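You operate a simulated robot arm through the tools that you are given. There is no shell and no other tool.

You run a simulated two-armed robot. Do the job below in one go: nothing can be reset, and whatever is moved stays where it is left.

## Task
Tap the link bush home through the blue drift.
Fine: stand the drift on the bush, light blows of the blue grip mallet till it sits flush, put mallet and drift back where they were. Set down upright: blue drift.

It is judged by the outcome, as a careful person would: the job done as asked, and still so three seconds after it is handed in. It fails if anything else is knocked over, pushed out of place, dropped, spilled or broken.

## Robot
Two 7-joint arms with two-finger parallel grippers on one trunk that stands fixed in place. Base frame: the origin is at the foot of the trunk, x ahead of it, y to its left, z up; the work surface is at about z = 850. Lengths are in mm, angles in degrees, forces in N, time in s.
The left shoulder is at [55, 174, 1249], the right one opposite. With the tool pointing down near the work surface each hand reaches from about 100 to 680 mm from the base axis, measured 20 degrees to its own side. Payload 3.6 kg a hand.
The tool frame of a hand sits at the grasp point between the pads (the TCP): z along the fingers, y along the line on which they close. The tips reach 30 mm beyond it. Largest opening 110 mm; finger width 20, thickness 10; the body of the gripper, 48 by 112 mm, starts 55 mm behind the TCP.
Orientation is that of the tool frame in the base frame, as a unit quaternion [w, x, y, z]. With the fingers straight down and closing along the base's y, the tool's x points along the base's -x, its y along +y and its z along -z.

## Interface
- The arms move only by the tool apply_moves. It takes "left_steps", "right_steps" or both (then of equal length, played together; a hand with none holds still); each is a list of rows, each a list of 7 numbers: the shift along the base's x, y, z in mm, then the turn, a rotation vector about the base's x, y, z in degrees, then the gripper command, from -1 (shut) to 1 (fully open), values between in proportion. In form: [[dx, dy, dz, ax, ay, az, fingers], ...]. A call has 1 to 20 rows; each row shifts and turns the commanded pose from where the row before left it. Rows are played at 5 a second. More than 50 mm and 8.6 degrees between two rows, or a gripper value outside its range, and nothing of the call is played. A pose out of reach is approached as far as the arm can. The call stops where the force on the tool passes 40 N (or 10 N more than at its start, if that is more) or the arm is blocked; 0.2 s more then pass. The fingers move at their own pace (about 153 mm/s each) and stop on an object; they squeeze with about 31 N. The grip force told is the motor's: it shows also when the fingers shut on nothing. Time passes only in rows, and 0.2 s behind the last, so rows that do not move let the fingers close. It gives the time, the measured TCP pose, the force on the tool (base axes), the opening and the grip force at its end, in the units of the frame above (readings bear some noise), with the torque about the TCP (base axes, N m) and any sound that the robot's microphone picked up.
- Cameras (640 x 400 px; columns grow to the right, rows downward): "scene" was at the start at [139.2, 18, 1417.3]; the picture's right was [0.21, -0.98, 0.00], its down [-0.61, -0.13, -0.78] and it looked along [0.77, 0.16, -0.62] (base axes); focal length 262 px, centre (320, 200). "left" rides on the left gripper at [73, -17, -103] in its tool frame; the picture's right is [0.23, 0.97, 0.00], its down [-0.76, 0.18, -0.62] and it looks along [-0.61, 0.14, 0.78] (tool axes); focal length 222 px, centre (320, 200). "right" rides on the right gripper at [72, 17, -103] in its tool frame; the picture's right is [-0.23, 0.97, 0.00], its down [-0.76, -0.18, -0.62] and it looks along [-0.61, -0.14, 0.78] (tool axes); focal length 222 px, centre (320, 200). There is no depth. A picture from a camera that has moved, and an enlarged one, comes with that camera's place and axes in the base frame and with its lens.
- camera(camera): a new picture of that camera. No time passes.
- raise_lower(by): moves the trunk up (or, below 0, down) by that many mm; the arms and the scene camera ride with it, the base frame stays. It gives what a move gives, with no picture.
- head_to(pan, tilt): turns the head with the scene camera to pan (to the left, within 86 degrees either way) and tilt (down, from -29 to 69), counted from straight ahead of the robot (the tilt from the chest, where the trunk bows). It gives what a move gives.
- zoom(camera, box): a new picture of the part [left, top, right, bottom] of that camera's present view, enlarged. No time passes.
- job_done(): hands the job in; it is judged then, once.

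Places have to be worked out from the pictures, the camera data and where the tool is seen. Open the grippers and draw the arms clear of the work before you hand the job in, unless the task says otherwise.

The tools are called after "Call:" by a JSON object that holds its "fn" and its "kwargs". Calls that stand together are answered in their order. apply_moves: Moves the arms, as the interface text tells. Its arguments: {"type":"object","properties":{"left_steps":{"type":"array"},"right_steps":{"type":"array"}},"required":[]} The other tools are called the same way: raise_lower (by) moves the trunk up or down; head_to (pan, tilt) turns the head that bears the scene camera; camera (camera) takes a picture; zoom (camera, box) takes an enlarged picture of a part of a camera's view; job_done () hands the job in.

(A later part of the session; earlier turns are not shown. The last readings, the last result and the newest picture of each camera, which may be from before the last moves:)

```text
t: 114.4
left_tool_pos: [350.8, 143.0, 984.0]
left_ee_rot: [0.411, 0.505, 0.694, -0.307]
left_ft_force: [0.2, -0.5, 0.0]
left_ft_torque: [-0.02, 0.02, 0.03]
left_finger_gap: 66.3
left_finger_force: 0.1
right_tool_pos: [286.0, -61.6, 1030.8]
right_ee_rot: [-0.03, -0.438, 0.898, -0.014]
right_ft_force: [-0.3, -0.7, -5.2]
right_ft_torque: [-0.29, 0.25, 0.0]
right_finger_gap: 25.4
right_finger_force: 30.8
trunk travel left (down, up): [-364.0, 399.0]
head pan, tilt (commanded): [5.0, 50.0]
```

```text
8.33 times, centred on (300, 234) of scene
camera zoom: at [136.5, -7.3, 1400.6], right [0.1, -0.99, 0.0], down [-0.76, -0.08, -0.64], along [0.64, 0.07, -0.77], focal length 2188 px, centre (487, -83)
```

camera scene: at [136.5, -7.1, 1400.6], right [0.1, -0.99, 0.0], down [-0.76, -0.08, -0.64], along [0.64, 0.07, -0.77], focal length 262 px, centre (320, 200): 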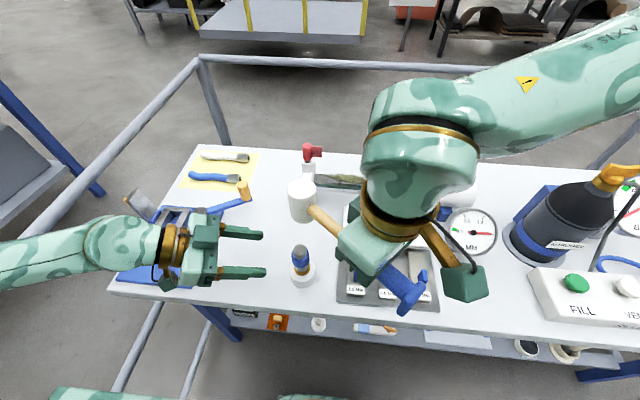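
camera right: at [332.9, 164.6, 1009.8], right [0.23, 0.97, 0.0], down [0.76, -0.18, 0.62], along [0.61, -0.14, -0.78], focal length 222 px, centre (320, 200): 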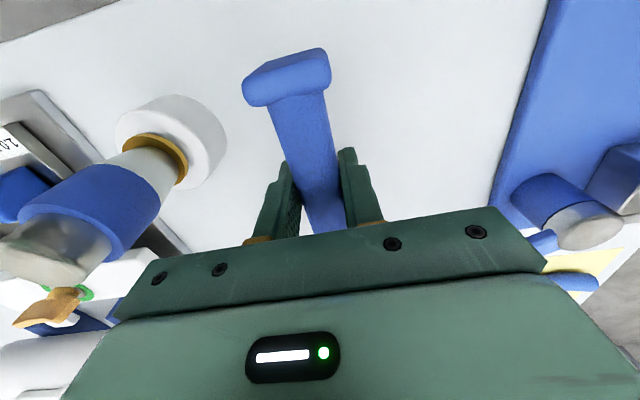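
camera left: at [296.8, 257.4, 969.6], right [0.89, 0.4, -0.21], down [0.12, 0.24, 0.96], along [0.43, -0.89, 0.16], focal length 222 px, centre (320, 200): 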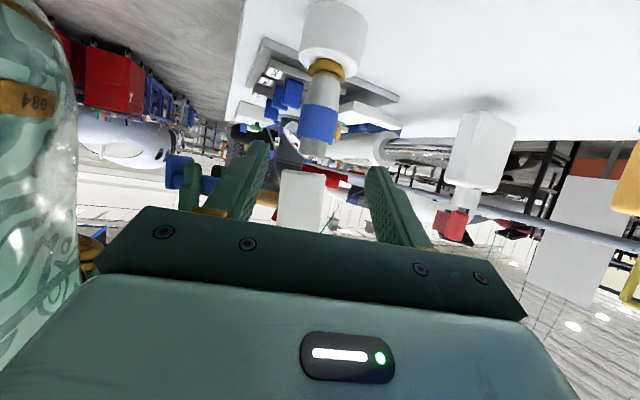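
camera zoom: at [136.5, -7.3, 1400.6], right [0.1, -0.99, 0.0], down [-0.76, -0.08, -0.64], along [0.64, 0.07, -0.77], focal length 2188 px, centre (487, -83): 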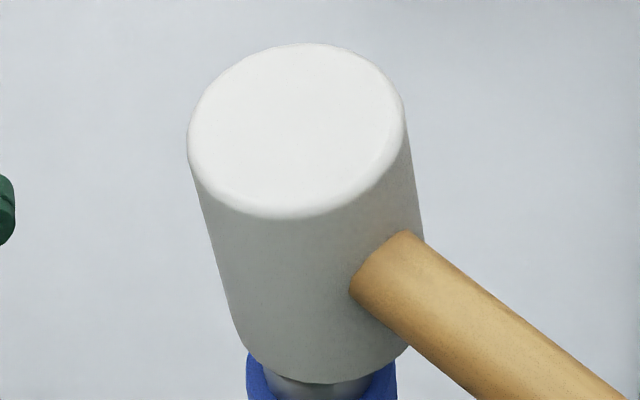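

The head still leans about 6°, so the earlier 4° trim was unnecessary. I'll undo it and zoom on the drift/link to align the head exactly over it.

Call:
{"fn": "apply_moves", "kwargs": {"right_steps": [[0, 0, -3, 2.05, -2.1, 0, -1], [0, 0, -3, 2.05, -2.1, 0, -1], [0, 0, 0, 0, 0, 0, -1]]}}

Call:
{"fn": "zoom", "kwargs": {"camera": "left", "box": [260, 90, 380, 210]}}

Call:
{"fn": "zoom", "kwargs": {"camera": "scene", "box": [270, 210, 330, 258]}}

Call:
{"fn": "zoom", "kwargs": {"camera": "scene", "box": [270, 240, 330, 300]}}

```text
t: 115.2
left_tool_pos: [351.4, 142.6, 982.9]
left_ee_rot: [0.41, 0.505, 0.694, -0.308]
left_ft_force: [0.2, -0.1, -0.7]
left_ft_torque: [0.02, -0.02, -0.01]
left_finger_gap: 65.8
left_finger_force: 0.1
right_tool_pos: [285.5, -60.6, 1024.8]
right_ee_rot: [0.018, -0.438, 0.899, 0.002]
right_ft_force: [0.3, 0.0, -4.2]
right_ft_torque: [-0.35, 0.24, -0.01]
right_finger_gap: 25.6
right_finger_force: 30.6
trunk travel left (down, up): [-364.0, 399.0]
head pan, tilt (commanded): [5.0, 50.0]
```

```text
3.33 times, centred on (320, 150) of left
camera zoom: at [296.9, 257.5, 969.6], right [0.89, 0.4, -0.21], down [0.12, 0.24, 0.96], along [0.43, -0.89, 0.16], focal length 740 px, centre (320, 367)
```

zoom: 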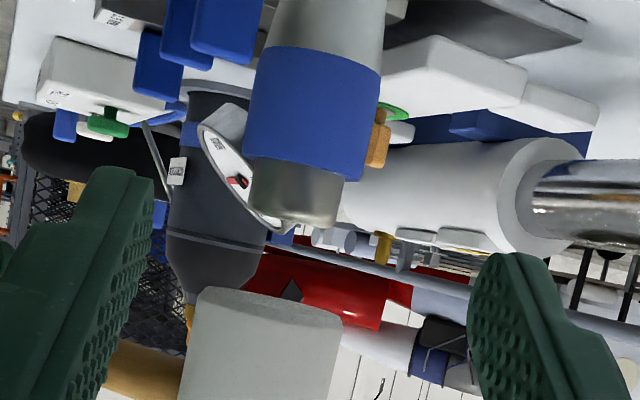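

```text
8.33 times, centred on (300, 234) of scene
camera zoom: at [136.6, -7.2, 1400.6], right [0.1, -0.99, 0.0], down [-0.76, -0.08, -0.64], along [0.64, 0.07, -0.77], focal length 2188 px, centre (487, -83)
```

zoom: 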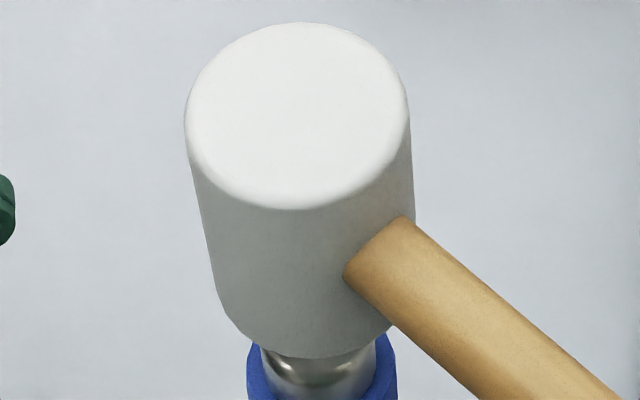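

```text
6.67 times, centred on (300, 270) of scene
camera zoom: at [136.6, -7.2, 1400.6], right [0.1, -0.99, 0.0], down [-0.76, -0.08, -0.64], along [0.64, 0.07, -0.77], focal length 1750 px, centre (453, -267)
```

zoom: 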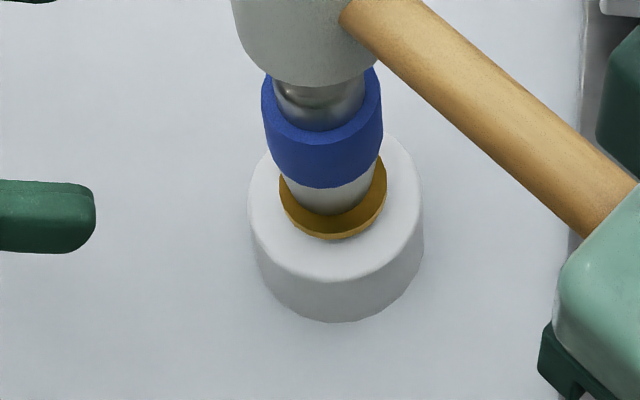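

The head is now level within about 1° and centred over the drift within about 2 mm, with its face about 27 mm above it. Next I'll slide the left fingers back around the drift as a loose guard.

Call:
{"fn": "apply_moves", "kwargs": {"left_steps": [[3.9, -12.6, -7.1, 0, 0, 0, 0.2], [3.9, -12.6, -7.1, 0, 0, 0, 0.2], [3.9, -12.6, -7.1, 0, 0, 0, 0.2], [3.9, -12.6, -7.1, 0, 0, 0, 0.2], [3.9, -12.6, -7.1, 0, 0, 0, 0.2], [3.5, -11.5, -6.4, 0, 0, 0, 0.2], [0, 0, 0, 0, 0, 0, 0.2]]}}

Call:
{"fn": "camera", "kwargs": {"camera": "left"}}

Call:
{"fn": "zoom", "kwargs": {"camera": "scene", "box": [230, 200, 370, 310]}}

```text
t: 116.8
left_tool_pos: [373.2, 70.5, 941.9]
left_ee_rot: [0.411, 0.504, 0.694, -0.308]
left_ft_force: [-0.1, 0.0, 0.7]
left_ft_torque: [-0.01, -0.05, 0.0]
left_finger_gap: 66.0
left_finger_force: 0.0
right_tool_pos: [285.2, -60.7, 1024.9]
right_ee_rot: [0.018, -0.438, 0.899, 0.002]
right_ft_force: [-0.4, -0.1, -4.4]
right_ft_torque: [-0.32, 0.29, -0.02]
right_finger_gap: 25.5
right_finger_force: 31.2
trunk travel left (down, up): [-364.0, 399.0]
head pan, tilt (commanded): [5.0, 50.0]
```

```text
taken
camera left: at [317.9, 184.5, 927.5], right [0.89, 0.4, -0.21], down [0.12, 0.24, 0.96], along [0.43, -0.89, 0.16], focal length 222 px, centre (320, 200)
```

left: 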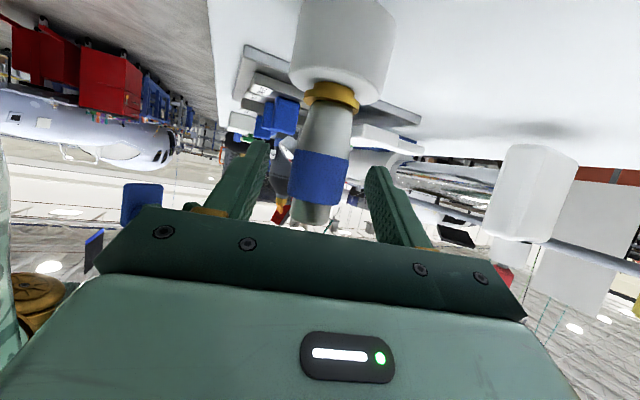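

```text
3.64 times, centred on (300, 255) of scene
camera zoom: at [136.6, -7.2, 1400.6], right [0.1, -0.99, 0.0], down [-0.76, -0.08, -0.64], along [0.64, 0.07, -0.77], focal length 954 px, centre (393, 0)
```

zoom: 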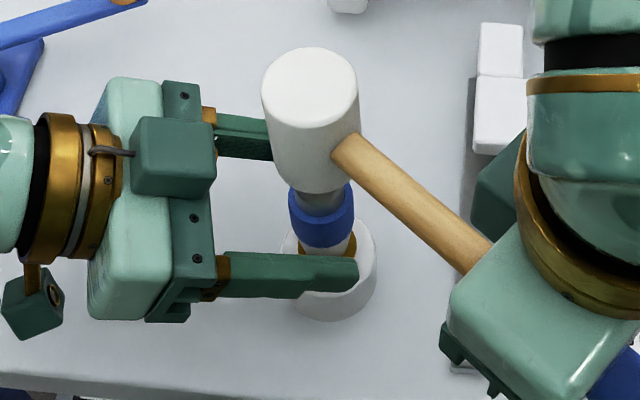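

The drift is centred between the open left fingers. I'll close them to a loose 40 mm guard, then give one light test tap: about 30 mm down and back up.

Call:
{"fn": "apply_moves", "kwargs": {"left_steps": [[0, 0, 0, 0, 0, 0, 0], [0, 0, 0, 0, 0, 0, -0.27], [0, 0, 0, 0, 0, 0, -0.27]]}}

Call:
{"fn": "apply_moves", "kwargs": {"right_steps": [[0, 0, -14, 0, 0, 0, -1], [0, 0, -16, 0, 0, 0, -1], [0, 0, 15, 0, 0, 0, -1], [0, 0, 15, 0, 0, 0, -1], [0, 0, 0, 0, 0, 0, -1]]}}

Call:
{"fn": "zoom", "kwargs": {"camera": "left", "box": [260, 50, 400, 220]}}

Call:
{"fn": "zoom", "kwargs": {"camera": "scene", "box": [230, 200, 370, 310]}}

```text
t: 117.6
left_tool_pos: [372.8, 70.8, 941.4]
left_ee_rot: [0.41, 0.505, 0.694, -0.308]
left_ft_force: [-0.5, 0.5, 0.3]
left_ft_torque: [0.0, -0.01, -0.01]
left_finger_gap: 40.4
left_finger_force: 0.2
right_tool_pos: [285.6, -61.5, 1025.0]
right_ee_rot: [0.017, -0.438, 0.899, 0.002]
right_ft_force: [0.1, -0.9, -4.1]
right_ft_torque: [-0.37, 0.24, -0.01]
right_finger_gap: 25.4
right_finger_force: 31.1
trunk travel left (down, up): [-364.0, 399.0]
head pan, tilt (commanded): [5.0, 50.0]
```

```text
t: 118.8
left_tool_pos: [373.1, 71.3, 941.8]
left_ee_rot: [0.41, 0.505, 0.694, -0.307]
left_ft_force: [0.5, 0.1, -0.8]
left_ft_torque: [0.01, 0.0, 0.0]
left_finger_gap: 40.0
left_finger_force: 0.1
right_tool_pos: [285.9, -62.3, 1024.8]
right_ee_rot: [0.018, -0.438, 0.899, 0.002]
right_ft_force: [-0.5, 0.4, -4.9]
right_ft_torque: [-0.33, 0.27, 0.01]
right_finger_gap: 25.7
right_finger_force: 31.1
trunk travel left (down, up): [-364.0, 399.0]
head pan, tilt (commanded): [5.0, 50.0]
```

```text
2.35 times, centred on (330, 135) of left
camera zoom: at [318.1, 184.5, 927.5], right [0.89, 0.4, -0.21], down [0.12, 0.24, 0.96], along [0.43, -0.89, 0.16], focal length 523 px, centre (296, 353)
```

zoom: 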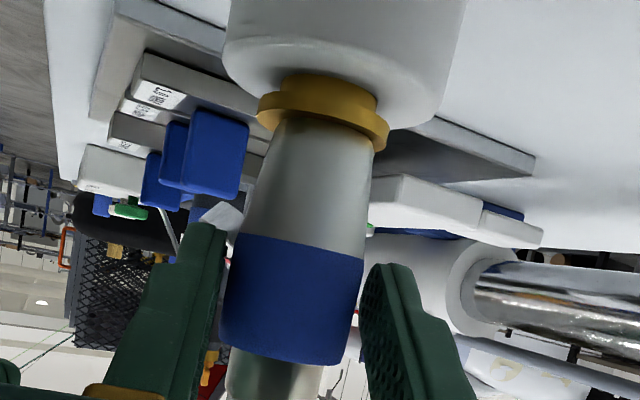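

```text
3.64 times, centred on (300, 255) of scene
camera zoom: at [136.9, -7.2, 1400.5], right [0.1, -0.99, 0.0], down [-0.76, -0.08, -0.64], along [0.64, 0.07, -0.77], focal length 954 px, centre (393, 0)
```

zoom: 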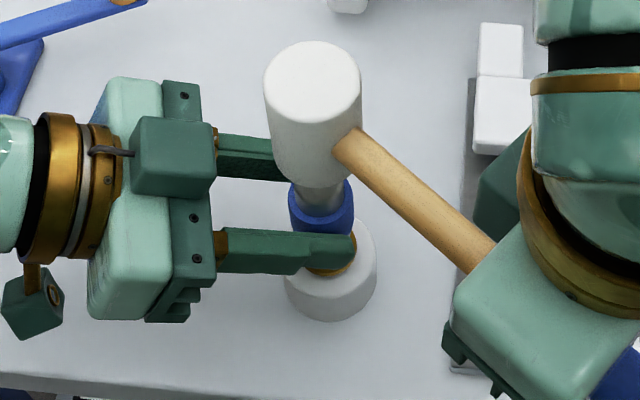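

The test tap touched lightly (the head shifted a hair), and the drift still stands. I'll take a tight look at the bush gap as a baseline.

Call:
{"fn": "zoom", "kwargs": {"camera": "left", "box": [300, 65, 360, 115]}}

Call:
{"fn": "zoom", "kwargs": {"camera": "scene", "box": [280, 205, 330, 245]}}

```text
8.00 times, centred on (330, 90) of left
camera zoom: at [318.1, 184.5, 927.5], right [0.89, 0.4, -0.21], down [0.12, 0.24, 0.96], along [0.43, -0.89, 0.16], focal length 1777 px, centre (240, 1080)
```

zoom: 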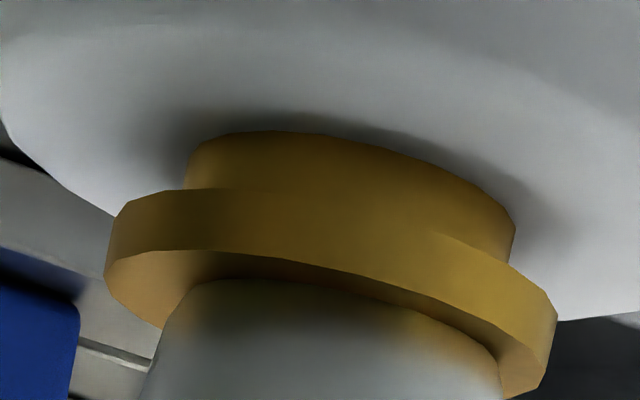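

```text
10.00 times, centred on (305, 225) of scene
camera zoom: at [136.9, -7.2, 1400.5], right [0.1, -0.99, 0.0], down [-0.76, -0.08, -0.64], along [0.64, 0.07, -0.77], focal length 2625 px, centre (470, -50)
```

zoom: 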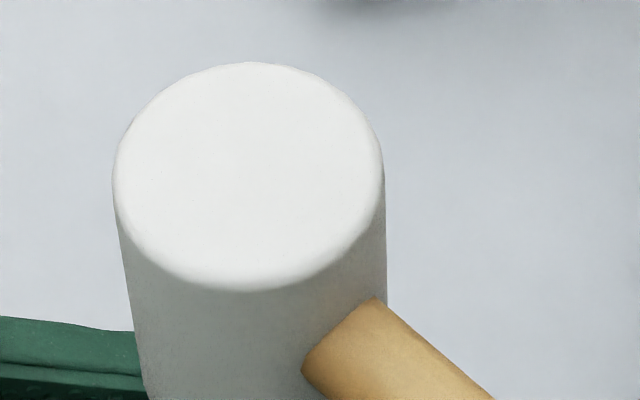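

Baseline gap is about 4.2 mm of neck showing. I'll now give a proper light blow: a quick 35 mm stroke ending about 3 mm below contact height, then back up.

Call:
{"fn": "apply_moves", "kwargs": {"right_steps": [[0, 0, 3.5, 0, 0, 0, -1], [0, 0, -35, 0, 0, 0, -1], [0, 0, 16, 0, 0, 0, -1], [0, 0, 16, 0, 0, 0, -1], [0, 0, 0, 0, 0, 0, -1]]}}

Call:
{"fn": "zoom", "kwargs": {"camera": "left", "box": [300, 65, 360, 115]}}

Call:
{"fn": "zoom", "kwargs": {"camera": "scene", "box": [230, 200, 370, 310]}}

```text
t: 120.0
left_tool_pos: [371.3, 69.6, 942.1]
left_ee_rot: [0.411, 0.505, 0.694, -0.307]
left_ft_force: [0.1, 0.1, 1.0]
left_ft_torque: [0.0, 0.02, -0.01]
left_finger_gap: 40.2
left_finger_force: 0.1
right_tool_pos: [285.9, -61.8, 1024.5]
right_ee_rot: [0.019, -0.439, 0.898, 0.002]
right_ft_force: [1.0, 0.2, -4.8]
right_ft_torque: [-0.36, 0.27, 0.02]
right_finger_gap: 25.5
right_finger_force: 31.0
trunk travel left (down, up): [-364.0, 399.0]
head pan, tilt (commanded): [5.0, 50.0]
```

```text
8.00 times, centred on (330, 90) of left
camera zoom: at [317.9, 184.4, 927.6], right [0.89, 0.4, -0.21], down [0.12, 0.24, 0.96], along [0.43, -0.89, 0.16], focal length 1777 px, centre (240, 1080)
```

zoom: 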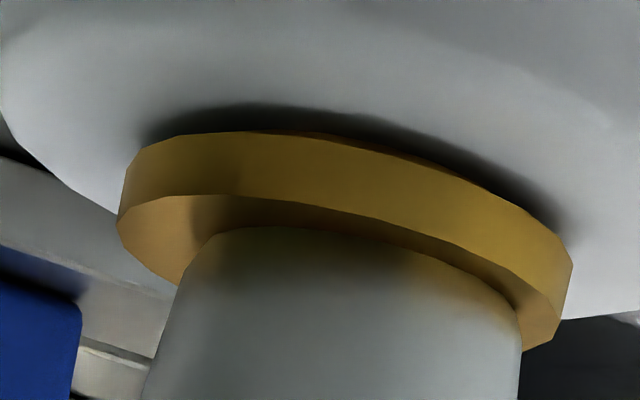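

```text
3.64 times, centred on (300, 255) of scene
camera zoom: at [136.5, -7.4, 1400.6], right [0.1, -0.99, 0.0], down [-0.76, -0.08, -0.64], along [0.64, 0.07, -0.77], focal length 954 px, centre (393, 0)
```

zoom: 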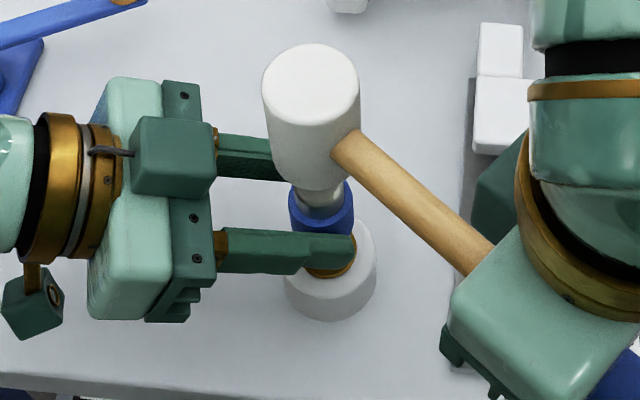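

That one blow drove the bush most of the way; only a sliver of gap remains. I'll zoom in closer on the seam.

Call:
{"fn": "zoom", "kwargs": {"camera": "left", "box": [308, 74, 356, 104]}}

Call:
{"fn": "zoom", "kwargs": {"camera": "left", "box": [328, 78, 352, 93]}}

```text
13.33 times, centred on (332, 89) of left
camera zoom: at [317.9, 184.4, 927.6], right [0.89, 0.4, -0.21], down [0.12, 0.24, 0.96], along [0.43, -0.89, 0.16], focal length 2962 px, centre (160, 1680)
```

zoom: 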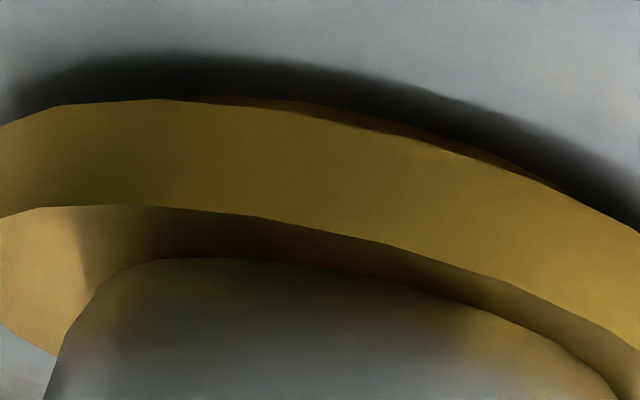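

```text
16.00 times, centred on (340, 86) of left
camera zoom: at [317.9, 184.4, 927.6], right [0.89, 0.4, -0.21], down [0.12, 0.24, 0.96], along [0.43, -0.89, 0.16], focal length 3554 px, centre (0, 2032)
```

zoom: 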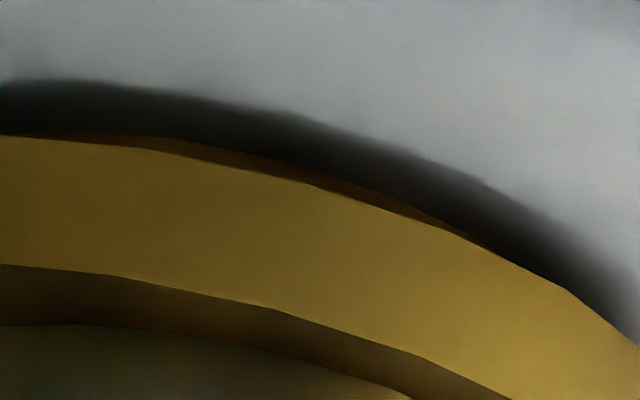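

About 1.2 mm remains by my geometry, since the flange's edge hides a little of the neck. I'll give a second, lighter blow: 25 mm stroke, ending about 2 mm lower than the last.

Call:
{"fn": "apply_moves", "kwargs": {"right_steps": [[0, 0, -8, 0, 0, 0, -1], [0, 0, -25, 0, 0, 0, -1], [0, 0, 16, 0, 0, 0, -1], [0, 0, 16, 0, 0, 0, -1], [0, 0, 0, 0, 0, 0, -1]]}}

Call:
{"fn": "zoom", "kwargs": {"camera": "left", "box": [300, 65, 360, 115]}}

Call:
{"fn": "zoom", "kwargs": {"camera": "left", "box": [328, 75, 352, 90]}}

Call:
{"fn": "zoom", "kwargs": {"camera": "scene", "box": [230, 200, 370, 310]}}

```text
t: 121.2
left_tool_pos: [371.8, 71.0, 941.6]
left_ee_rot: [0.41, 0.506, 0.694, -0.308]
left_ft_force: [1.2, -1.1, -0.2]
left_ft_torque: [-0.02, -0.01, 0.03]
left_finger_gap: 40.4
left_finger_force: 0.1
right_tool_pos: [286.9, -60.7, 1021.2]
right_ee_rot: [0.018, -0.438, 0.899, 0.003]
right_ft_force: [0.8, 0.2, -4.7]
right_ft_torque: [-0.35, 0.31, -0.02]
right_finger_gap: 25.6
right_finger_force: 31.0
trunk travel left (down, up): [-364.0, 399.0]
head pan, tilt (commanded): [5.0, 50.0]
```

```text
8.00 times, centred on (330, 90) of left
camera zoom: at [318.0, 184.4, 927.6], right [0.89, 0.4, -0.21], down [0.12, 0.24, 0.96], along [0.43, -0.89, 0.16], focal length 1777 px, centre (240, 1080)
```

zoom: 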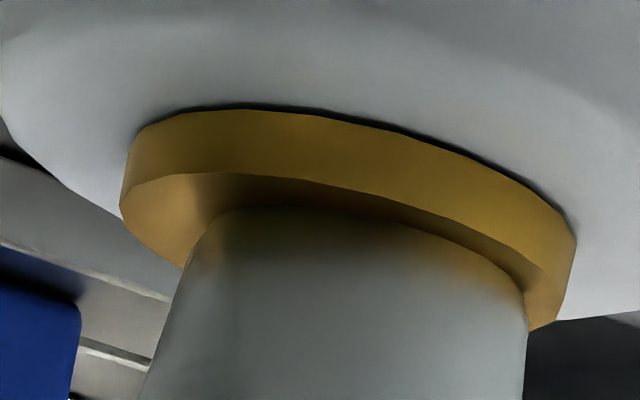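

```text
16.00 times, centred on (340, 82) of left
camera zoom: at [318.0, 184.4, 927.6], right [0.89, 0.4, -0.21], down [0.12, 0.24, 0.96], along [0.43, -0.89, 0.16], focal length 3554 px, centre (0, 2080)
```

zoom: 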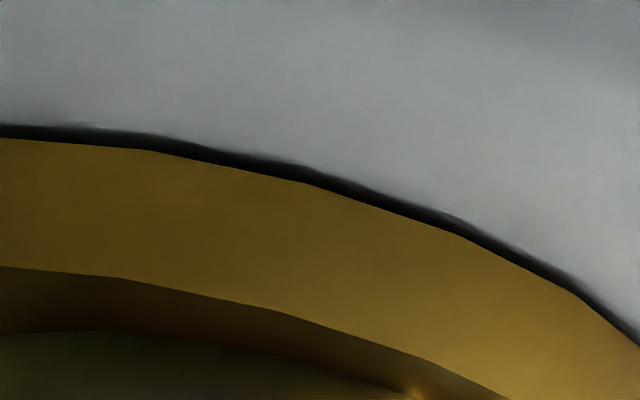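

```text
3.64 times, centred on (300, 255) of scene
camera zoom: at [136.7, -7.3, 1400.6], right [0.1, -0.99, 0.0], down [-0.76, -0.08, -0.64], along [0.64, 0.07, -0.77], focal length 954 px, centre (393, 0)
```

zoom: 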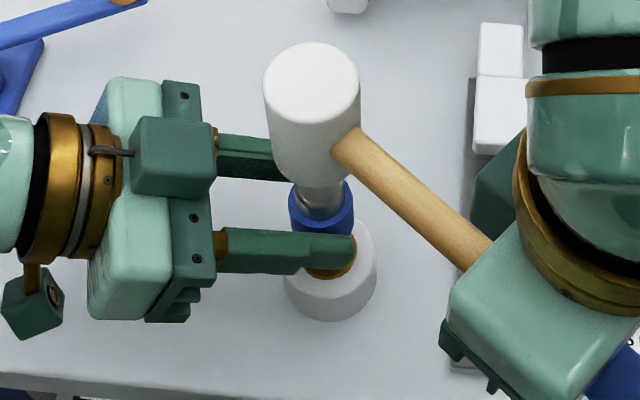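

The flange now looks seated, with only a thin contact shadow left. To be sure it's home, I'll give one more light confirming tap, about 1.5 mm deeper than the last, and see whether anything moves.

Call:
{"fn": "apply_moves", "kwargs": {"right_steps": [[0, 0, -8.5, 0, 0, 0, -1], [0, 0, -25, 0, 0, 0, -1], [0, 0, 16, 0, 0, 0, -1], [0, 0, 17, 0, 0, 0, -1], [0, 0, 0, 0, 0, 0, -1]]}}

Call:
{"fn": "zoom", "kwargs": {"camera": "left", "box": [300, 65, 360, 115]}}

Call:
{"fn": "zoom", "kwargs": {"camera": "left", "box": [328, 75, 352, 90]}}

Call:
{"fn": "zoom", "kwargs": {"camera": "scene", "box": [230, 200, 370, 310]}}

```text
t: 122.4
left_tool_pos: [372.1, 71.3, 941.0]
left_ee_rot: [0.41, 0.505, 0.694, -0.307]
left_ft_force: [-0.3, -0.2, 0.1]
left_ft_torque: [0.04, 0.0, -0.02]
left_finger_gap: 39.9
left_finger_force: 0.0
right_tool_pos: [285.6, -60.4, 1023.4]
right_ee_rot: [0.018, -0.438, 0.899, 0.002]
right_ft_force: [-0.3, 0.2, -4.7]
right_ft_torque: [-0.33, 0.25, 0.0]
right_finger_gap: 25.4
right_finger_force: 31.0
trunk travel left (down, up): [-364.0, 399.0]
head pan, tilt (commanded): [5.0, 50.0]
```

```text
8.00 times, centred on (330, 90) of left
camera zoom: at [318.0, 184.4, 927.6], right [0.89, 0.4, -0.21], down [0.12, 0.24, 0.96], along [0.43, -0.89, 0.16], focal length 1777 px, centre (240, 1080)
```

zoom: 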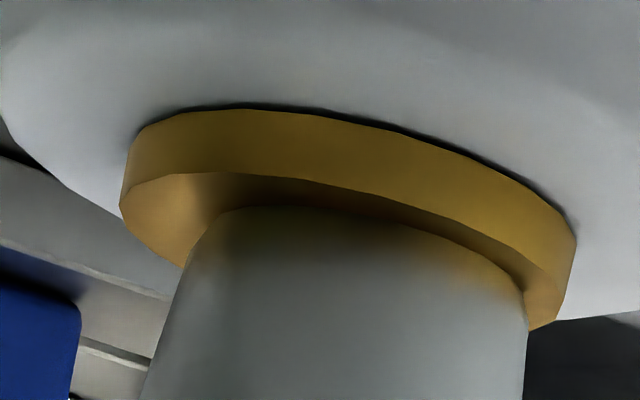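

```text
16.00 times, centred on (340, 82) of left
camera zoom: at [318.0, 184.4, 927.6], right [0.89, 0.4, -0.21], down [0.12, 0.24, 0.96], along [0.43, -0.89, 0.16], focal length 3554 px, centre (0, 2080)
```

zoom: 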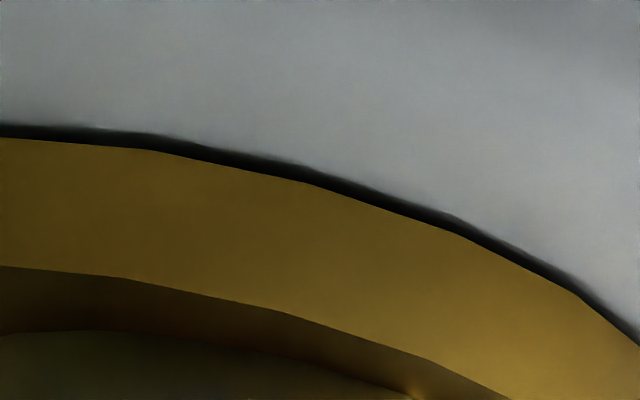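

```text
3.64 times, centred on (300, 255) of scene
camera zoom: at [136.7, -7.3, 1400.6], right [0.1, -0.99, 0.0], down [-0.76, -0.08, -0.64], along [0.64, 0.07, -0.77], focal length 954 px, centre (393, 0)
```

zoom: 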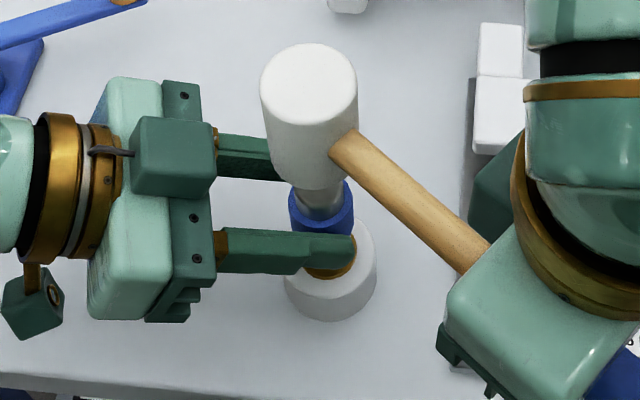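

Nothing moved on that tap. To confirm the mallet really makes contact at this height, I'll lower it slowly onto the drift and read the force.

Call:
{"fn": "apply_moves", "kwargs": {"right_steps": [[0, 0, -10, 0, 0, 0, -1], [0, 0, -10, 0, 0, 0, -1], [0, 0, -8, 0, 0, 0, -1], [0, 0, -3, 0, 0, 0, -1], [0, 0, 0, 0, 0, 0, -1]]}}

Call:
{"fn": "zoom", "kwargs": {"camera": "scene", "box": [230, 200, 370, 310]}}

```text
t: 123.6
left_tool_pos: [372.1, 70.1, 941.9]
left_ee_rot: [0.411, 0.505, 0.694, -0.307]
left_ft_force: [-0.8, 0.8, -0.7]
left_ft_torque: [-0.02, -0.01, -0.01]
left_finger_gap: 40.1
left_finger_force: 0.0
right_tool_pos: [285.6, -60.7, 993.4]
right_ee_rot: [0.018, -0.439, 0.899, 0.002]
right_ft_force: [-0.7, -0.9, -1.4]
right_ft_torque: [-0.1, 0.06, -0.05]
right_finger_gap: 25.6
right_finger_force: 31.2
trunk travel left (down, up): [-364.0, 399.0]
head pan, tilt (commanded): [5.0, 50.0]
```

```text
3.64 times, centred on (300, 255) of scene
camera zoom: at [136.5, -7.4, 1400.6], right [0.1, -0.99, 0.0], down [-0.76, -0.08, -0.64], along [0.64, 0.07, -0.77], focal length 954 px, centre (393, 0)
```

zoom: 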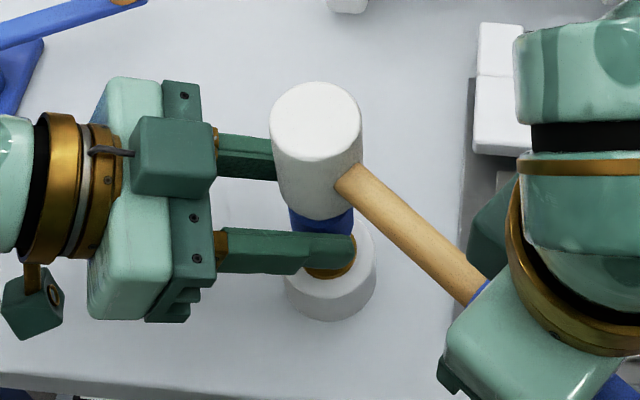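

Contact is confirmed: the drift now carries about 3 N of the mallet's weight at this height, so the last tap did land. By finer geometry a gap of up to half a millimetre could still hide in the shadow, so I'll give one more blow at the strength of the first to make sure the flange is hard home.

Call:
{"fn": "apply_moves", "kwargs": {"right_steps": [[0, 0, 16, 0, 0, 0, -1], [0, 0, 17.5, 0, 0, 0, -1], [0, 0, -35, 0, 0, 0, -1], [0, 0, 16, 0, 0, 0, -1], [0, 0, 16, 0, 0, 0, -1], [0, 0, 0, 0, 0, 0, -1]]}}

Call:
{"fn": "zoom", "kwargs": {"camera": "left", "box": [300, 65, 360, 115]}}

Call:
{"fn": "zoom", "kwargs": {"camera": "left", "box": [328, 75, 352, 90]}}

Call:
{"fn": "zoom", "kwargs": {"camera": "scene", "box": [230, 200, 370, 310]}}

```text
t: 125.0
left_tool_pos: [372.6, 69.3, 940.6]
left_ee_rot: [0.411, 0.505, 0.694, -0.307]
left_ft_force: [0.6, -1.1, 0.0]
left_ft_torque: [0.03, 0.02, 0.02]
left_finger_gap: 40.1
left_finger_force: 0.1
right_tool_pos: [285.2, -60.2, 1025.3]
right_ee_rot: [0.018, -0.438, 0.899, 0.002]
right_ft_force: [0.2, -0.2, -5.0]
right_ft_torque: [-0.36, 0.25, -0.02]
right_finger_gap: 25.2
right_finger_force: 30.9
trunk travel left (down, up): [-364.0, 399.0]
head pan, tilt (commanded): [5.0, 50.0]
```

```text
8.00 times, centred on (330, 90) of left
camera zoom: at [317.9, 184.4, 927.6], right [0.89, 0.4, -0.21], down [0.12, 0.24, 0.96], along [0.43, -0.89, 0.16], focal length 1777 px, centre (240, 1080)
```

zoom: 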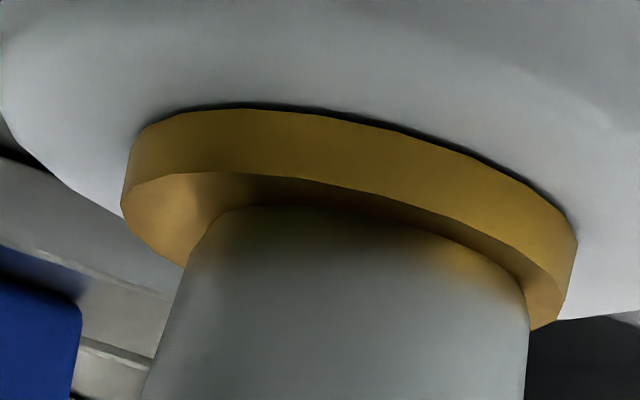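

```text
16.00 times, centred on (340, 82) of left
camera zoom: at [317.9, 184.4, 927.6], right [0.89, 0.4, -0.21], down [0.12, 0.24, 0.96], along [0.43, -0.89, 0.16], focal length 3554 px, centre (0, 2080)
```

zoom: 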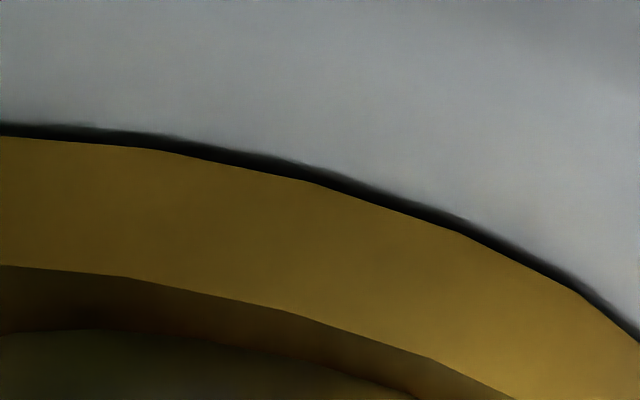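

```text
3.64 times, centred on (300, 255) of scene
camera zoom: at [136.5, -7.4, 1400.6], right [0.1, -0.99, 0.0], down [-0.76, -0.08, -0.64], along [0.64, 0.07, -0.77], focal length 954 px, centre (393, 0)
```

zoom: 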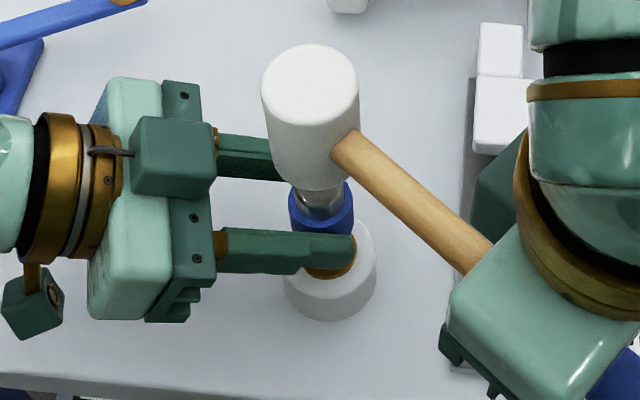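

The flange edge didn't move at all with the stronger blow, so it is at its stop. For a flatter look at the seam, I'll lower the loose guard hand 24 mm (it only surrounds the drift) and zoom in again.

Call:
{"fn": "apply_moves", "kwargs": {"left_steps": [[0, 0, -8, 0, 0, 0, -0.27], [0, 0, -8, 0, 0, 0, -0.27], [0, 0, -8, 0, 0, 0, -0.27], [0, 0, 0, 0, 0, 0, -0.27]]}}

Call:
{"fn": "camera", "kwargs": {"camera": "left"}}

Call:
{"fn": "zoom", "kwargs": {"camera": "left", "box": [295, 95, 365, 145]}}

```text
t: 126.0
left_tool_pos: [373.4, 69.6, 919.0]
left_ee_rot: [0.41, 0.505, 0.694, -0.307]
left_ft_force: [-0.3, 1.0, -0.5]
left_ft_torque: [-0.04, 0.02, 0.0]
left_finger_gap: 40.1
left_finger_force: 0.1
right_tool_pos: [285.3, -62.1, 1023.1]
right_ee_rot: [0.018, -0.438, 0.899, 0.002]
right_ft_force: [0.1, -0.6, -4.1]
right_ft_torque: [-0.36, 0.23, 0.04]
right_finger_gap: 25.5
right_finger_force: 31.1
trunk travel left (down, up): [-364.0, 399.0]
head pan, tilt (commanded): [5.0, 50.0]
```

```text
taken
camera left: at [318.9, 183.5, 904.9], right [0.89, 0.4, -0.21], down [0.12, 0.24, 0.96], along [0.43, -0.89, 0.16], focal length 222 px, centre (320, 200)
```

left: 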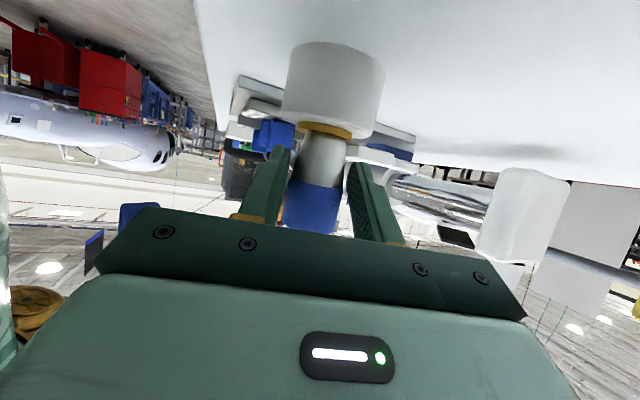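

```text
8.00 times, centred on (330, 120) of left
camera zoom: at [318.9, 183.5, 904.9], right [0.89, 0.4, -0.21], down [0.12, 0.24, 0.96], along [0.43, -0.89, 0.16], focal length 1777 px, centre (240, 840)
```

zoom: 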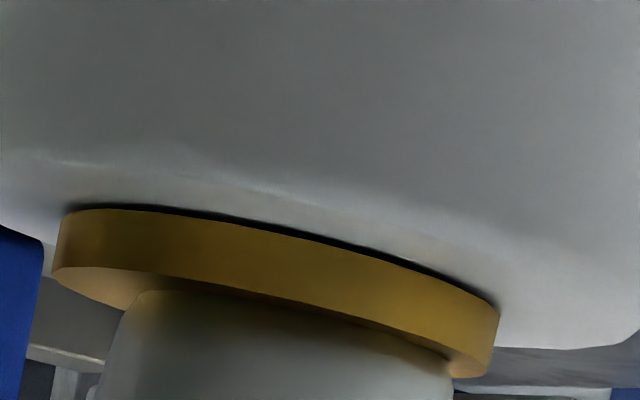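

I'll zoom in further on the seam at this flatter angle to separate a true gap from shading.

Call:
{"fn": "zoom", "kwargs": {"camera": "left", "box": [318, 116, 342, 131]}}

Call:
{"fn": "zoom", "kwargs": {"camera": "left", "box": [300, 116, 312, 124]}}

```text
16.00 times, centred on (330, 124) of left
camera zoom: at [318.9, 183.5, 904.9], right [0.89, 0.4, -0.21], down [0.12, 0.24, 0.96], along [0.43, -0.89, 0.16], focal length 3554 px, centre (160, 1424)
```

zoom: 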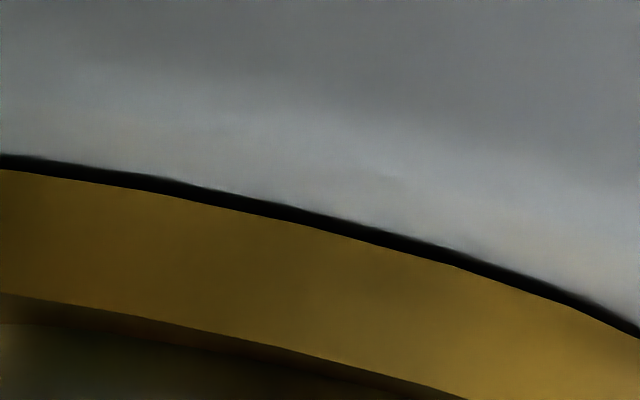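

```text
16.00 times, centred on (306, 120) of left
camera zoom: at [318.9, 183.5, 904.9], right [0.89, 0.4, -0.21], down [0.12, 0.24, 0.96], along [0.43, -0.89, 0.16], focal length 3554 px, centre (544, 1480)
```

zoom: 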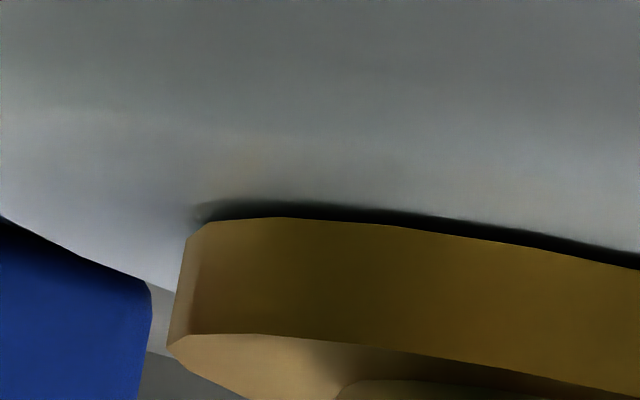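

The seam still shows a thin, dark ~0.4 mm line, so I'll try one somewhat firmer but still light blow (45 mm stroke) and compare the same view before and after.

Call:
{"fn": "apply_moves", "kwargs": {"right_steps": [[0, 0, 6, 0, 0, 0, -1], [0, 0, 6.5, 0, 0, 0, -1], [0, 0, -45, 0, 0, 0, -1], [0, 0, 16, 0, 0, 0, -1], [0, 0, 16, 0, 0, 0, -1], [0, 0, 0, 0, 0, 0, -1]]}}

Call:
{"fn": "zoom", "kwargs": {"camera": "left", "box": [318, 116, 342, 131]}}

Call:
{"fn": "zoom", "kwargs": {"camera": "left", "box": [260, 80, 400, 220]}}

Call:
{"fn": "zoom", "kwargs": {"camera": "scene", "box": [230, 200, 370, 310]}}

```text
t: 127.4
left_tool_pos: [373.2, 69.9, 919.8]
left_ee_rot: [0.411, 0.505, 0.694, -0.307]
left_ft_force: [0.0, -0.6, -0.6]
left_ft_torque: [-0.02, -0.01, 0.02]
left_finger_gap: 40.4
left_finger_force: 0.0
right_tool_pos: [286.6, -63.6, 1023.1]
right_ee_rot: [0.018, -0.438, 0.899, 0.001]
right_ft_force: [0.2, 0.2, -4.6]
right_ft_torque: [-0.37, 0.24, 0.02]
right_finger_gap: 25.5
right_finger_force: 30.9
trunk travel left (down, up): [-364.0, 399.0]
head pan, tilt (commanded): [5.0, 50.0]
```

```text
16.00 times, centred on (330, 124) of left
camera zoom: at [319.0, 183.5, 905.0], right [0.89, 0.4, -0.21], down [0.12, 0.24, 0.96], along [0.43, -0.89, 0.16], focal length 3554 px, centre (160, 1424)
```

zoom: 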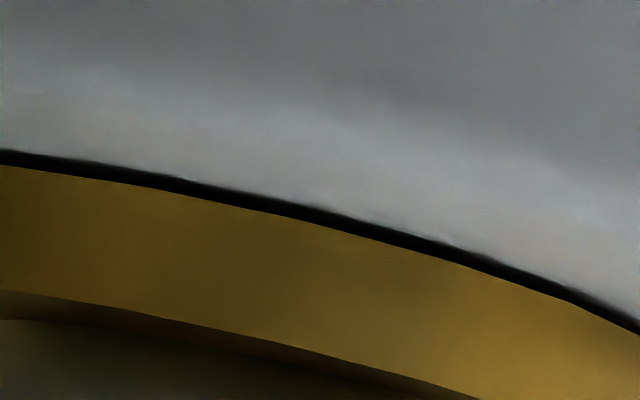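

```text
2.86 times, centred on (330, 150) of left
camera zoom: at [319.0, 183.5, 905.0], right [0.89, 0.4, -0.21], down [0.12, 0.24, 0.96], along [0.43, -0.89, 0.16], focal length 635 px, centre (291, 343)
```

zoom: 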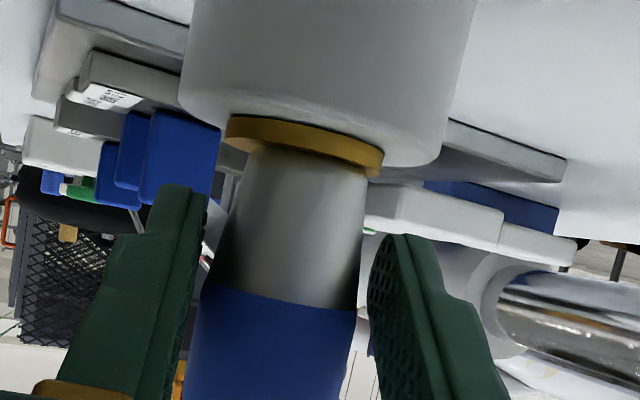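

```text
3.64 times, centred on (300, 255) of scene
camera zoom: at [136.6, -7.2, 1400.6], right [0.1, -0.99, 0.0], down [-0.76, -0.08, -0.64], along [0.64, 0.07, -0.77], focal length 954 px, centre (393, 0)
```

zoom: 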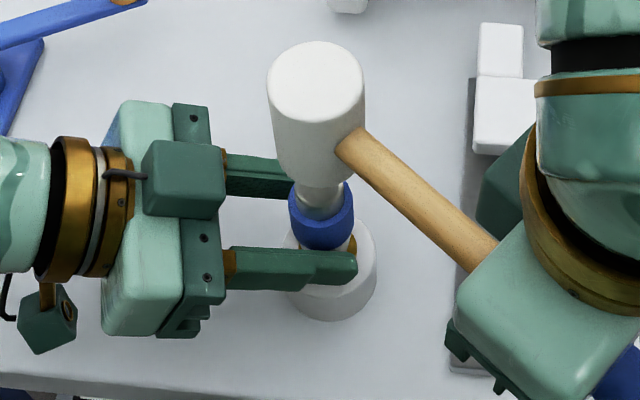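

Same result: edge and shadow line unchanged under a firmer blow, so the flange is hard against the link and the bush is home. Now tidy up: first I'll lift the mallet clear, up and to the right.

Call:
{"fn": "apply_moves", "kwargs": {"right_steps": [[0, 0, 12, 0, 0, 0, -1], [0, 0, 15, 0, 0, 0, -1], [0, 0, 18, 0, 0, 0, -1], [0, 0, 18, 0, 0, 0, -1], [5, -3, 10, 0, 0, 0, -1], [8, -5, 5, 0, 0, 0, -1], [10, -5, 0, 0, 0, 0, -1], [10, -5, 0, 0, 0, 0, -1], [10, -5, 0, 0, 0, 0, -1], [8, -5, 0, 0, 0, 0, -1], [0, 0, 0, 0, 0, 0, -1]]}}

Call:
{"fn": "apply_moves", "kwargs": {"left_steps": [[0.3, -1.2, 6, 0, 0, 0, -0.27], [0.2, -1.2, 6, 0, 0, 0, -0.27], [0, 0, 5.6, 0, 0, 0, -0.27], [0, 0, 0, 0, 0, 0, -0.27]]}}

Call:
{"fn": "camera", "kwargs": {"camera": "left"}}

Call:
{"fn": "camera", "kwargs": {"camera": "scene"}}

```text
t: 129.8
left_tool_pos: [372.7, 68.4, 918.8]
left_ee_rot: [0.411, 0.505, 0.694, -0.307]
left_ft_force: [0.0, 0.1, 0.6]
left_ft_torque: [0.02, -0.03, 0.01]
left_finger_gap: 40.1
left_finger_force: 0.1
right_tool_pos: [335.4, -90.4, 1100.2]
right_ee_rot: [0.018, -0.438, 0.899, 0.001]
right_ft_force: [0.4, 0.2, -4.4]
right_ft_torque: [-0.36, 0.22, -0.03]
right_finger_gap: 25.4
right_finger_force: 30.7
trunk travel left (down, up): [-364.0, 399.0]
head pan, tilt (commanded): [5.0, 50.0]
```

```text
t: 130.8
left_tool_pos: [374.0, 65.6, 936.5]
left_ee_rot: [0.411, 0.505, 0.694, -0.308]
left_ft_force: [-0.6, 0.0, 0.5]
left_ft_torque: [0.0, 0.01, 0.0]
left_finger_gap: 40.0
left_finger_force: 0.1
right_tool_pos: [335.5, -89.1, 1100.7]
right_ee_rot: [0.017, -0.438, 0.899, 0.002]
right_ft_force: [0.0, 0.6, -5.0]
right_ft_torque: [-0.32, 0.23, 0.0]
right_finger_gap: 25.3
right_finger_force: 30.9
trunk travel left (down, up): [-364.0, 399.0]
head pan, tilt (commanded): [5.0, 50.0]
```

```text
taken
camera left: at [319.6, 180.0, 922.8], right [0.89, 0.4, -0.21], down [0.12, 0.24, 0.96], along [0.43, -0.89, 0.16], focal length 222 px, centre (320, 200)
```

left: 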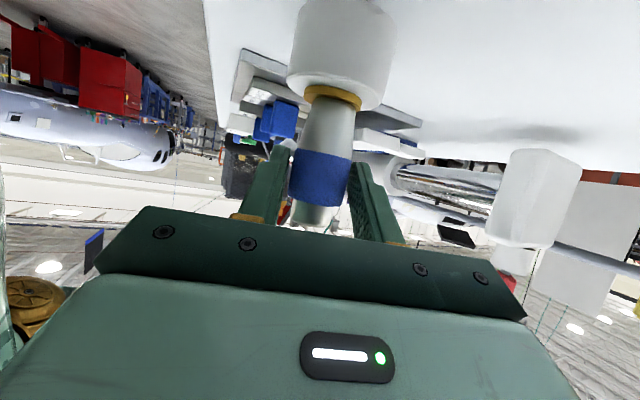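

```text
taken
camera scene: at [136.7, -7.4, 1400.6], right [0.1, -0.99, 0.0], down [-0.76, -0.08, -0.64], along [0.64, 0.07, -0.77], focal length 262 px, centre (320, 200)
```

scene: 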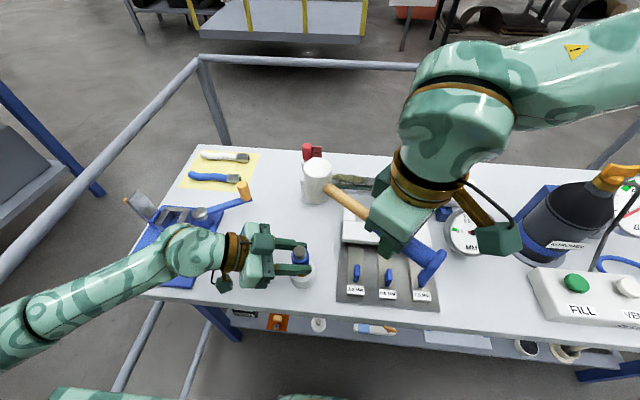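

The guard hand is back at sleeve height and the mallet is well clear. I'll close the left gripper on the drift and lift it straight off the bush.

Call:
{"fn": "apply_moves", "kwargs": {"left_steps": [[-0.8, -0.2, 0, 0, 0, 0, -0.27], [0, 0, 0, 0, 0, 0, -0.5], [0, 0, 0, 0, 0, 0, -1], [0, 0, 0, 0, 0, 0, -1], [0, 0, 3, 0, 0, 0, -1], [0, 0, 7, 0, 0, 0, -1], [0, 0, 12, 0, 0, 0, -1], [0, 0, 0, 0, 0, 0, -1]]}}

Call:
{"fn": "camera", "kwargs": {"camera": "left"}}

Call:
{"fn": "zoom", "kwargs": {"camera": "left", "box": [270, 30, 400, 130]}}

```text
t: 132.6
left_tool_pos: [373.1, 67.0, 959.8]
left_ee_rot: [0.41, 0.505, 0.694, -0.308]
left_ft_force: [0.2, -0.2, -2.0]
left_ft_torque: [0.05, -0.01, 0.02]
left_finger_gap: 32.6
left_finger_force: 31.3
right_tool_pos: [334.9, -89.8, 1101.1]
right_ee_rot: [0.017, -0.438, 0.899, 0.002]
right_ft_force: [-0.5, -0.1, -3.7]
right_ft_torque: [-0.35, 0.29, -0.03]
right_finger_gap: 25.5
right_finger_force: 30.9
trunk travel left (down, up): [-364.0, 399.0]
head pan, tilt (commanded): [5.0, 50.0]
```

```text
taken
camera left: at [319.4, 180.2, 944.7], right [0.89, 0.4, -0.21], down [0.12, 0.24, 0.96], along [0.43, -0.89, 0.16], focal length 222 px, centre (320, 200)
```

left: 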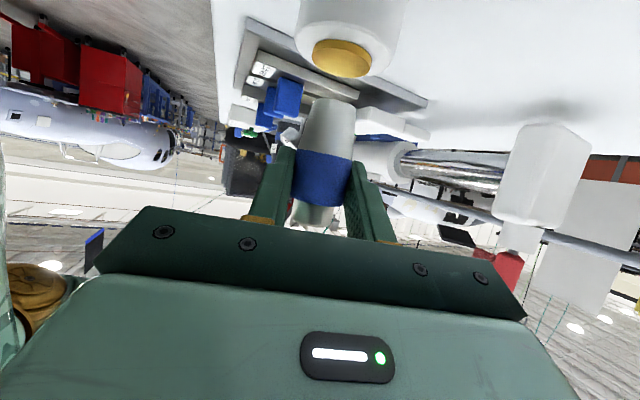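

```text
4.00 times, centred on (335, 80) of left
camera zoom: at [319.4, 180.2, 944.7], right [0.89, 0.4, -0.21], down [0.12, 0.24, 0.96], along [0.43, -0.89, 0.16], focal length 888 px, centre (260, 680)
```

zoom: 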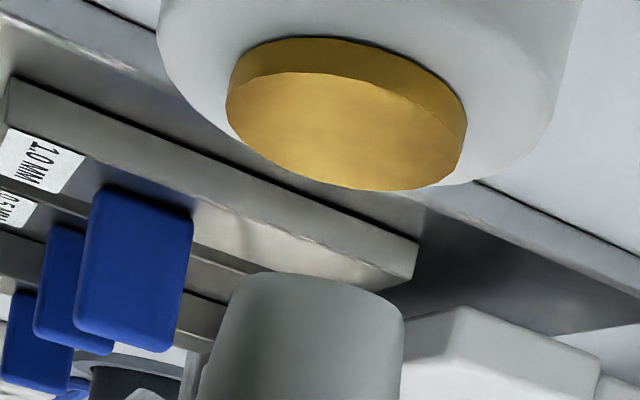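

The bush flange is visibly seated flat on the link. Now I'll carry the drift back by the exact reverse displacement (-26.8, +93.8) and lower it most of the way.

Call:
{"fn": "apply_moves", "kwargs": {"left_steps": [[0, 0, 8, 0, 0, 0, -1], [-3.83, 13.4, 5, 0, 0, 0, -1], [-3.83, 13.4, 0, 0, 0, 0, -1], [-3.83, 13.4, 0, 0, 0, 0, -1], [-3.83, 13.4, 0, 0, 0, 0, -1], [-3.83, 13.4, 0, 0, 0, 0, -1], [-3.83, 13.4, 0, 0, 0, 0, -1], [-3.82, 13.4, 0, 0, 0, 0, -1], [0, 0, -15, 0, 0, 0, -1], [0, 0, -20, 0, 0, 0, -1], [0, 0, -18, 0, 0, 0, -1], [0, 0, -12, 0, 0, 0, -1], [0, 0, 0, 0, 0, 0, -1]]}}

Call:
{"fn": "camera", "kwargs": {"camera": "left"}}

Call:
{"fn": "camera", "kwargs": {"camera": "scene"}}

```text
t: 135.4
left_tool_pos: [346.7, 161.5, 906.1]
left_ee_rot: [0.411, 0.504, 0.695, -0.306]
left_ft_force: [-0.2, 0.1, -2.0]
left_ft_torque: [0.01, 0.01, 0.0]
left_finger_gap: 32.6
left_finger_force: 30.4
right_tool_pos: [335.1, -89.9, 1101.6]
right_ee_rot: [0.017, -0.438, 0.899, 0.001]
right_ft_force: [-0.3, -0.6, -3.5]
right_ft_torque: [-0.34, 0.27, 0.02]
right_finger_gap: 25.5
right_finger_force: 31.4
trunk travel left (down, up): [-364.0, 399.0]
head pan, tilt (commanded): [5.0, 50.0]
```

```text
taken
camera left: at [292.6, 274.8, 892.1], right [0.89, 0.4, -0.21], down [0.12, 0.24, 0.96], along [0.43, -0.89, 0.16], focal length 222 px, centre (320, 200)
```

left: 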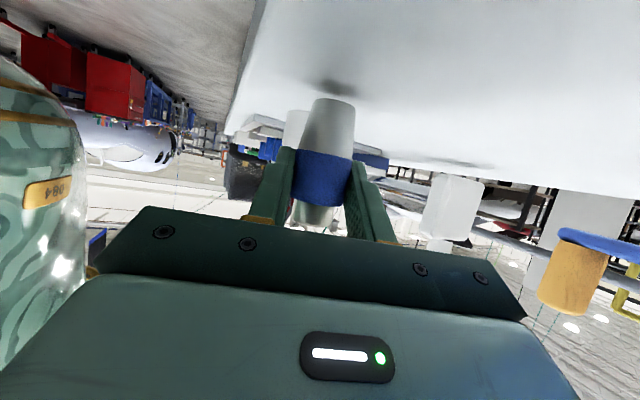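

```text
taken
camera scene: at [136.7, -7.3, 1400.6], right [0.1, -0.99, 0.0], down [-0.76, -0.08, -0.64], along [0.64, 0.07, -0.77], focal length 262 px, centre (320, 200)
```

scene: 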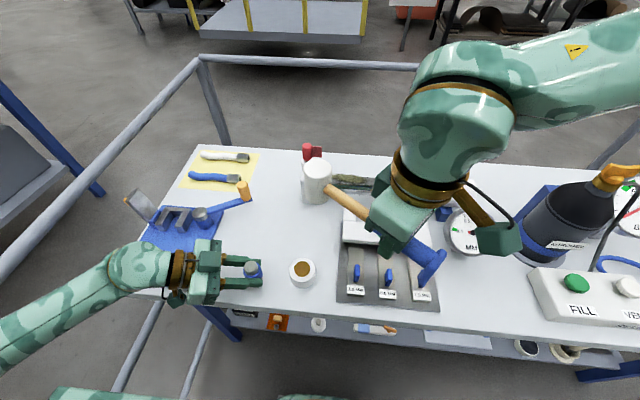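

The drift is about 7 mm above its spot. The camera position suggests trimming by (-2, +0.5) to match the original place exactly. I'll lower to touch down.

Call:
{"fn": "apply_moves", "kwargs": {"left_steps": [[-2, 0.5, -2, 0, 0, 0, -1], [0, 0, -2, 0, 0, 0, -1], [0, 0, -1.5, 0, 0, 0, -1], [0, 0, -0.5, 0, 0, 0, -1], [0, 0, 0, 0, 0, 0, -1]]}}

Call:
{"fn": "zoom", "kwargs": {"camera": "left", "box": [280, 60, 390, 140]}}

```text
t: 136.6
left_tool_pos: [345.1, 161.3, 900.3]
left_ee_rot: [0.41, 0.506, 0.694, -0.307]
left_ft_force: [0.0, 0.0, -1.7]
left_ft_torque: [0.03, 0.01, -0.04]
left_finger_gap: 32.5
left_finger_force: 31.0
right_tool_pos: [335.9, -91.2, 1101.9]
right_ee_rot: [0.017, -0.438, 0.899, 0.001]
right_ft_force: [-0.9, 0.1, -5.2]
right_ft_torque: [-0.33, 0.23, 0.01]
right_finger_gap: 25.3
right_finger_force: 30.7
trunk travel left (down, up): [-364.0, 399.0]
head pan, tilt (commanded): [5.0, 50.0]
```

```text
5.00 times, centred on (335, 100) of left
camera zoom: at [290.1, 274.6, 886.8], right [0.89, 0.4, -0.21], down [0.12, 0.24, 0.96], along [0.43, -0.89, 0.16], focal length 1111 px, centre (245, 700)
```

zoom: 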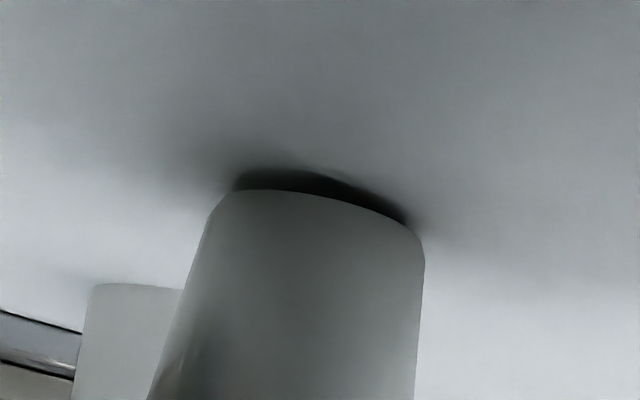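

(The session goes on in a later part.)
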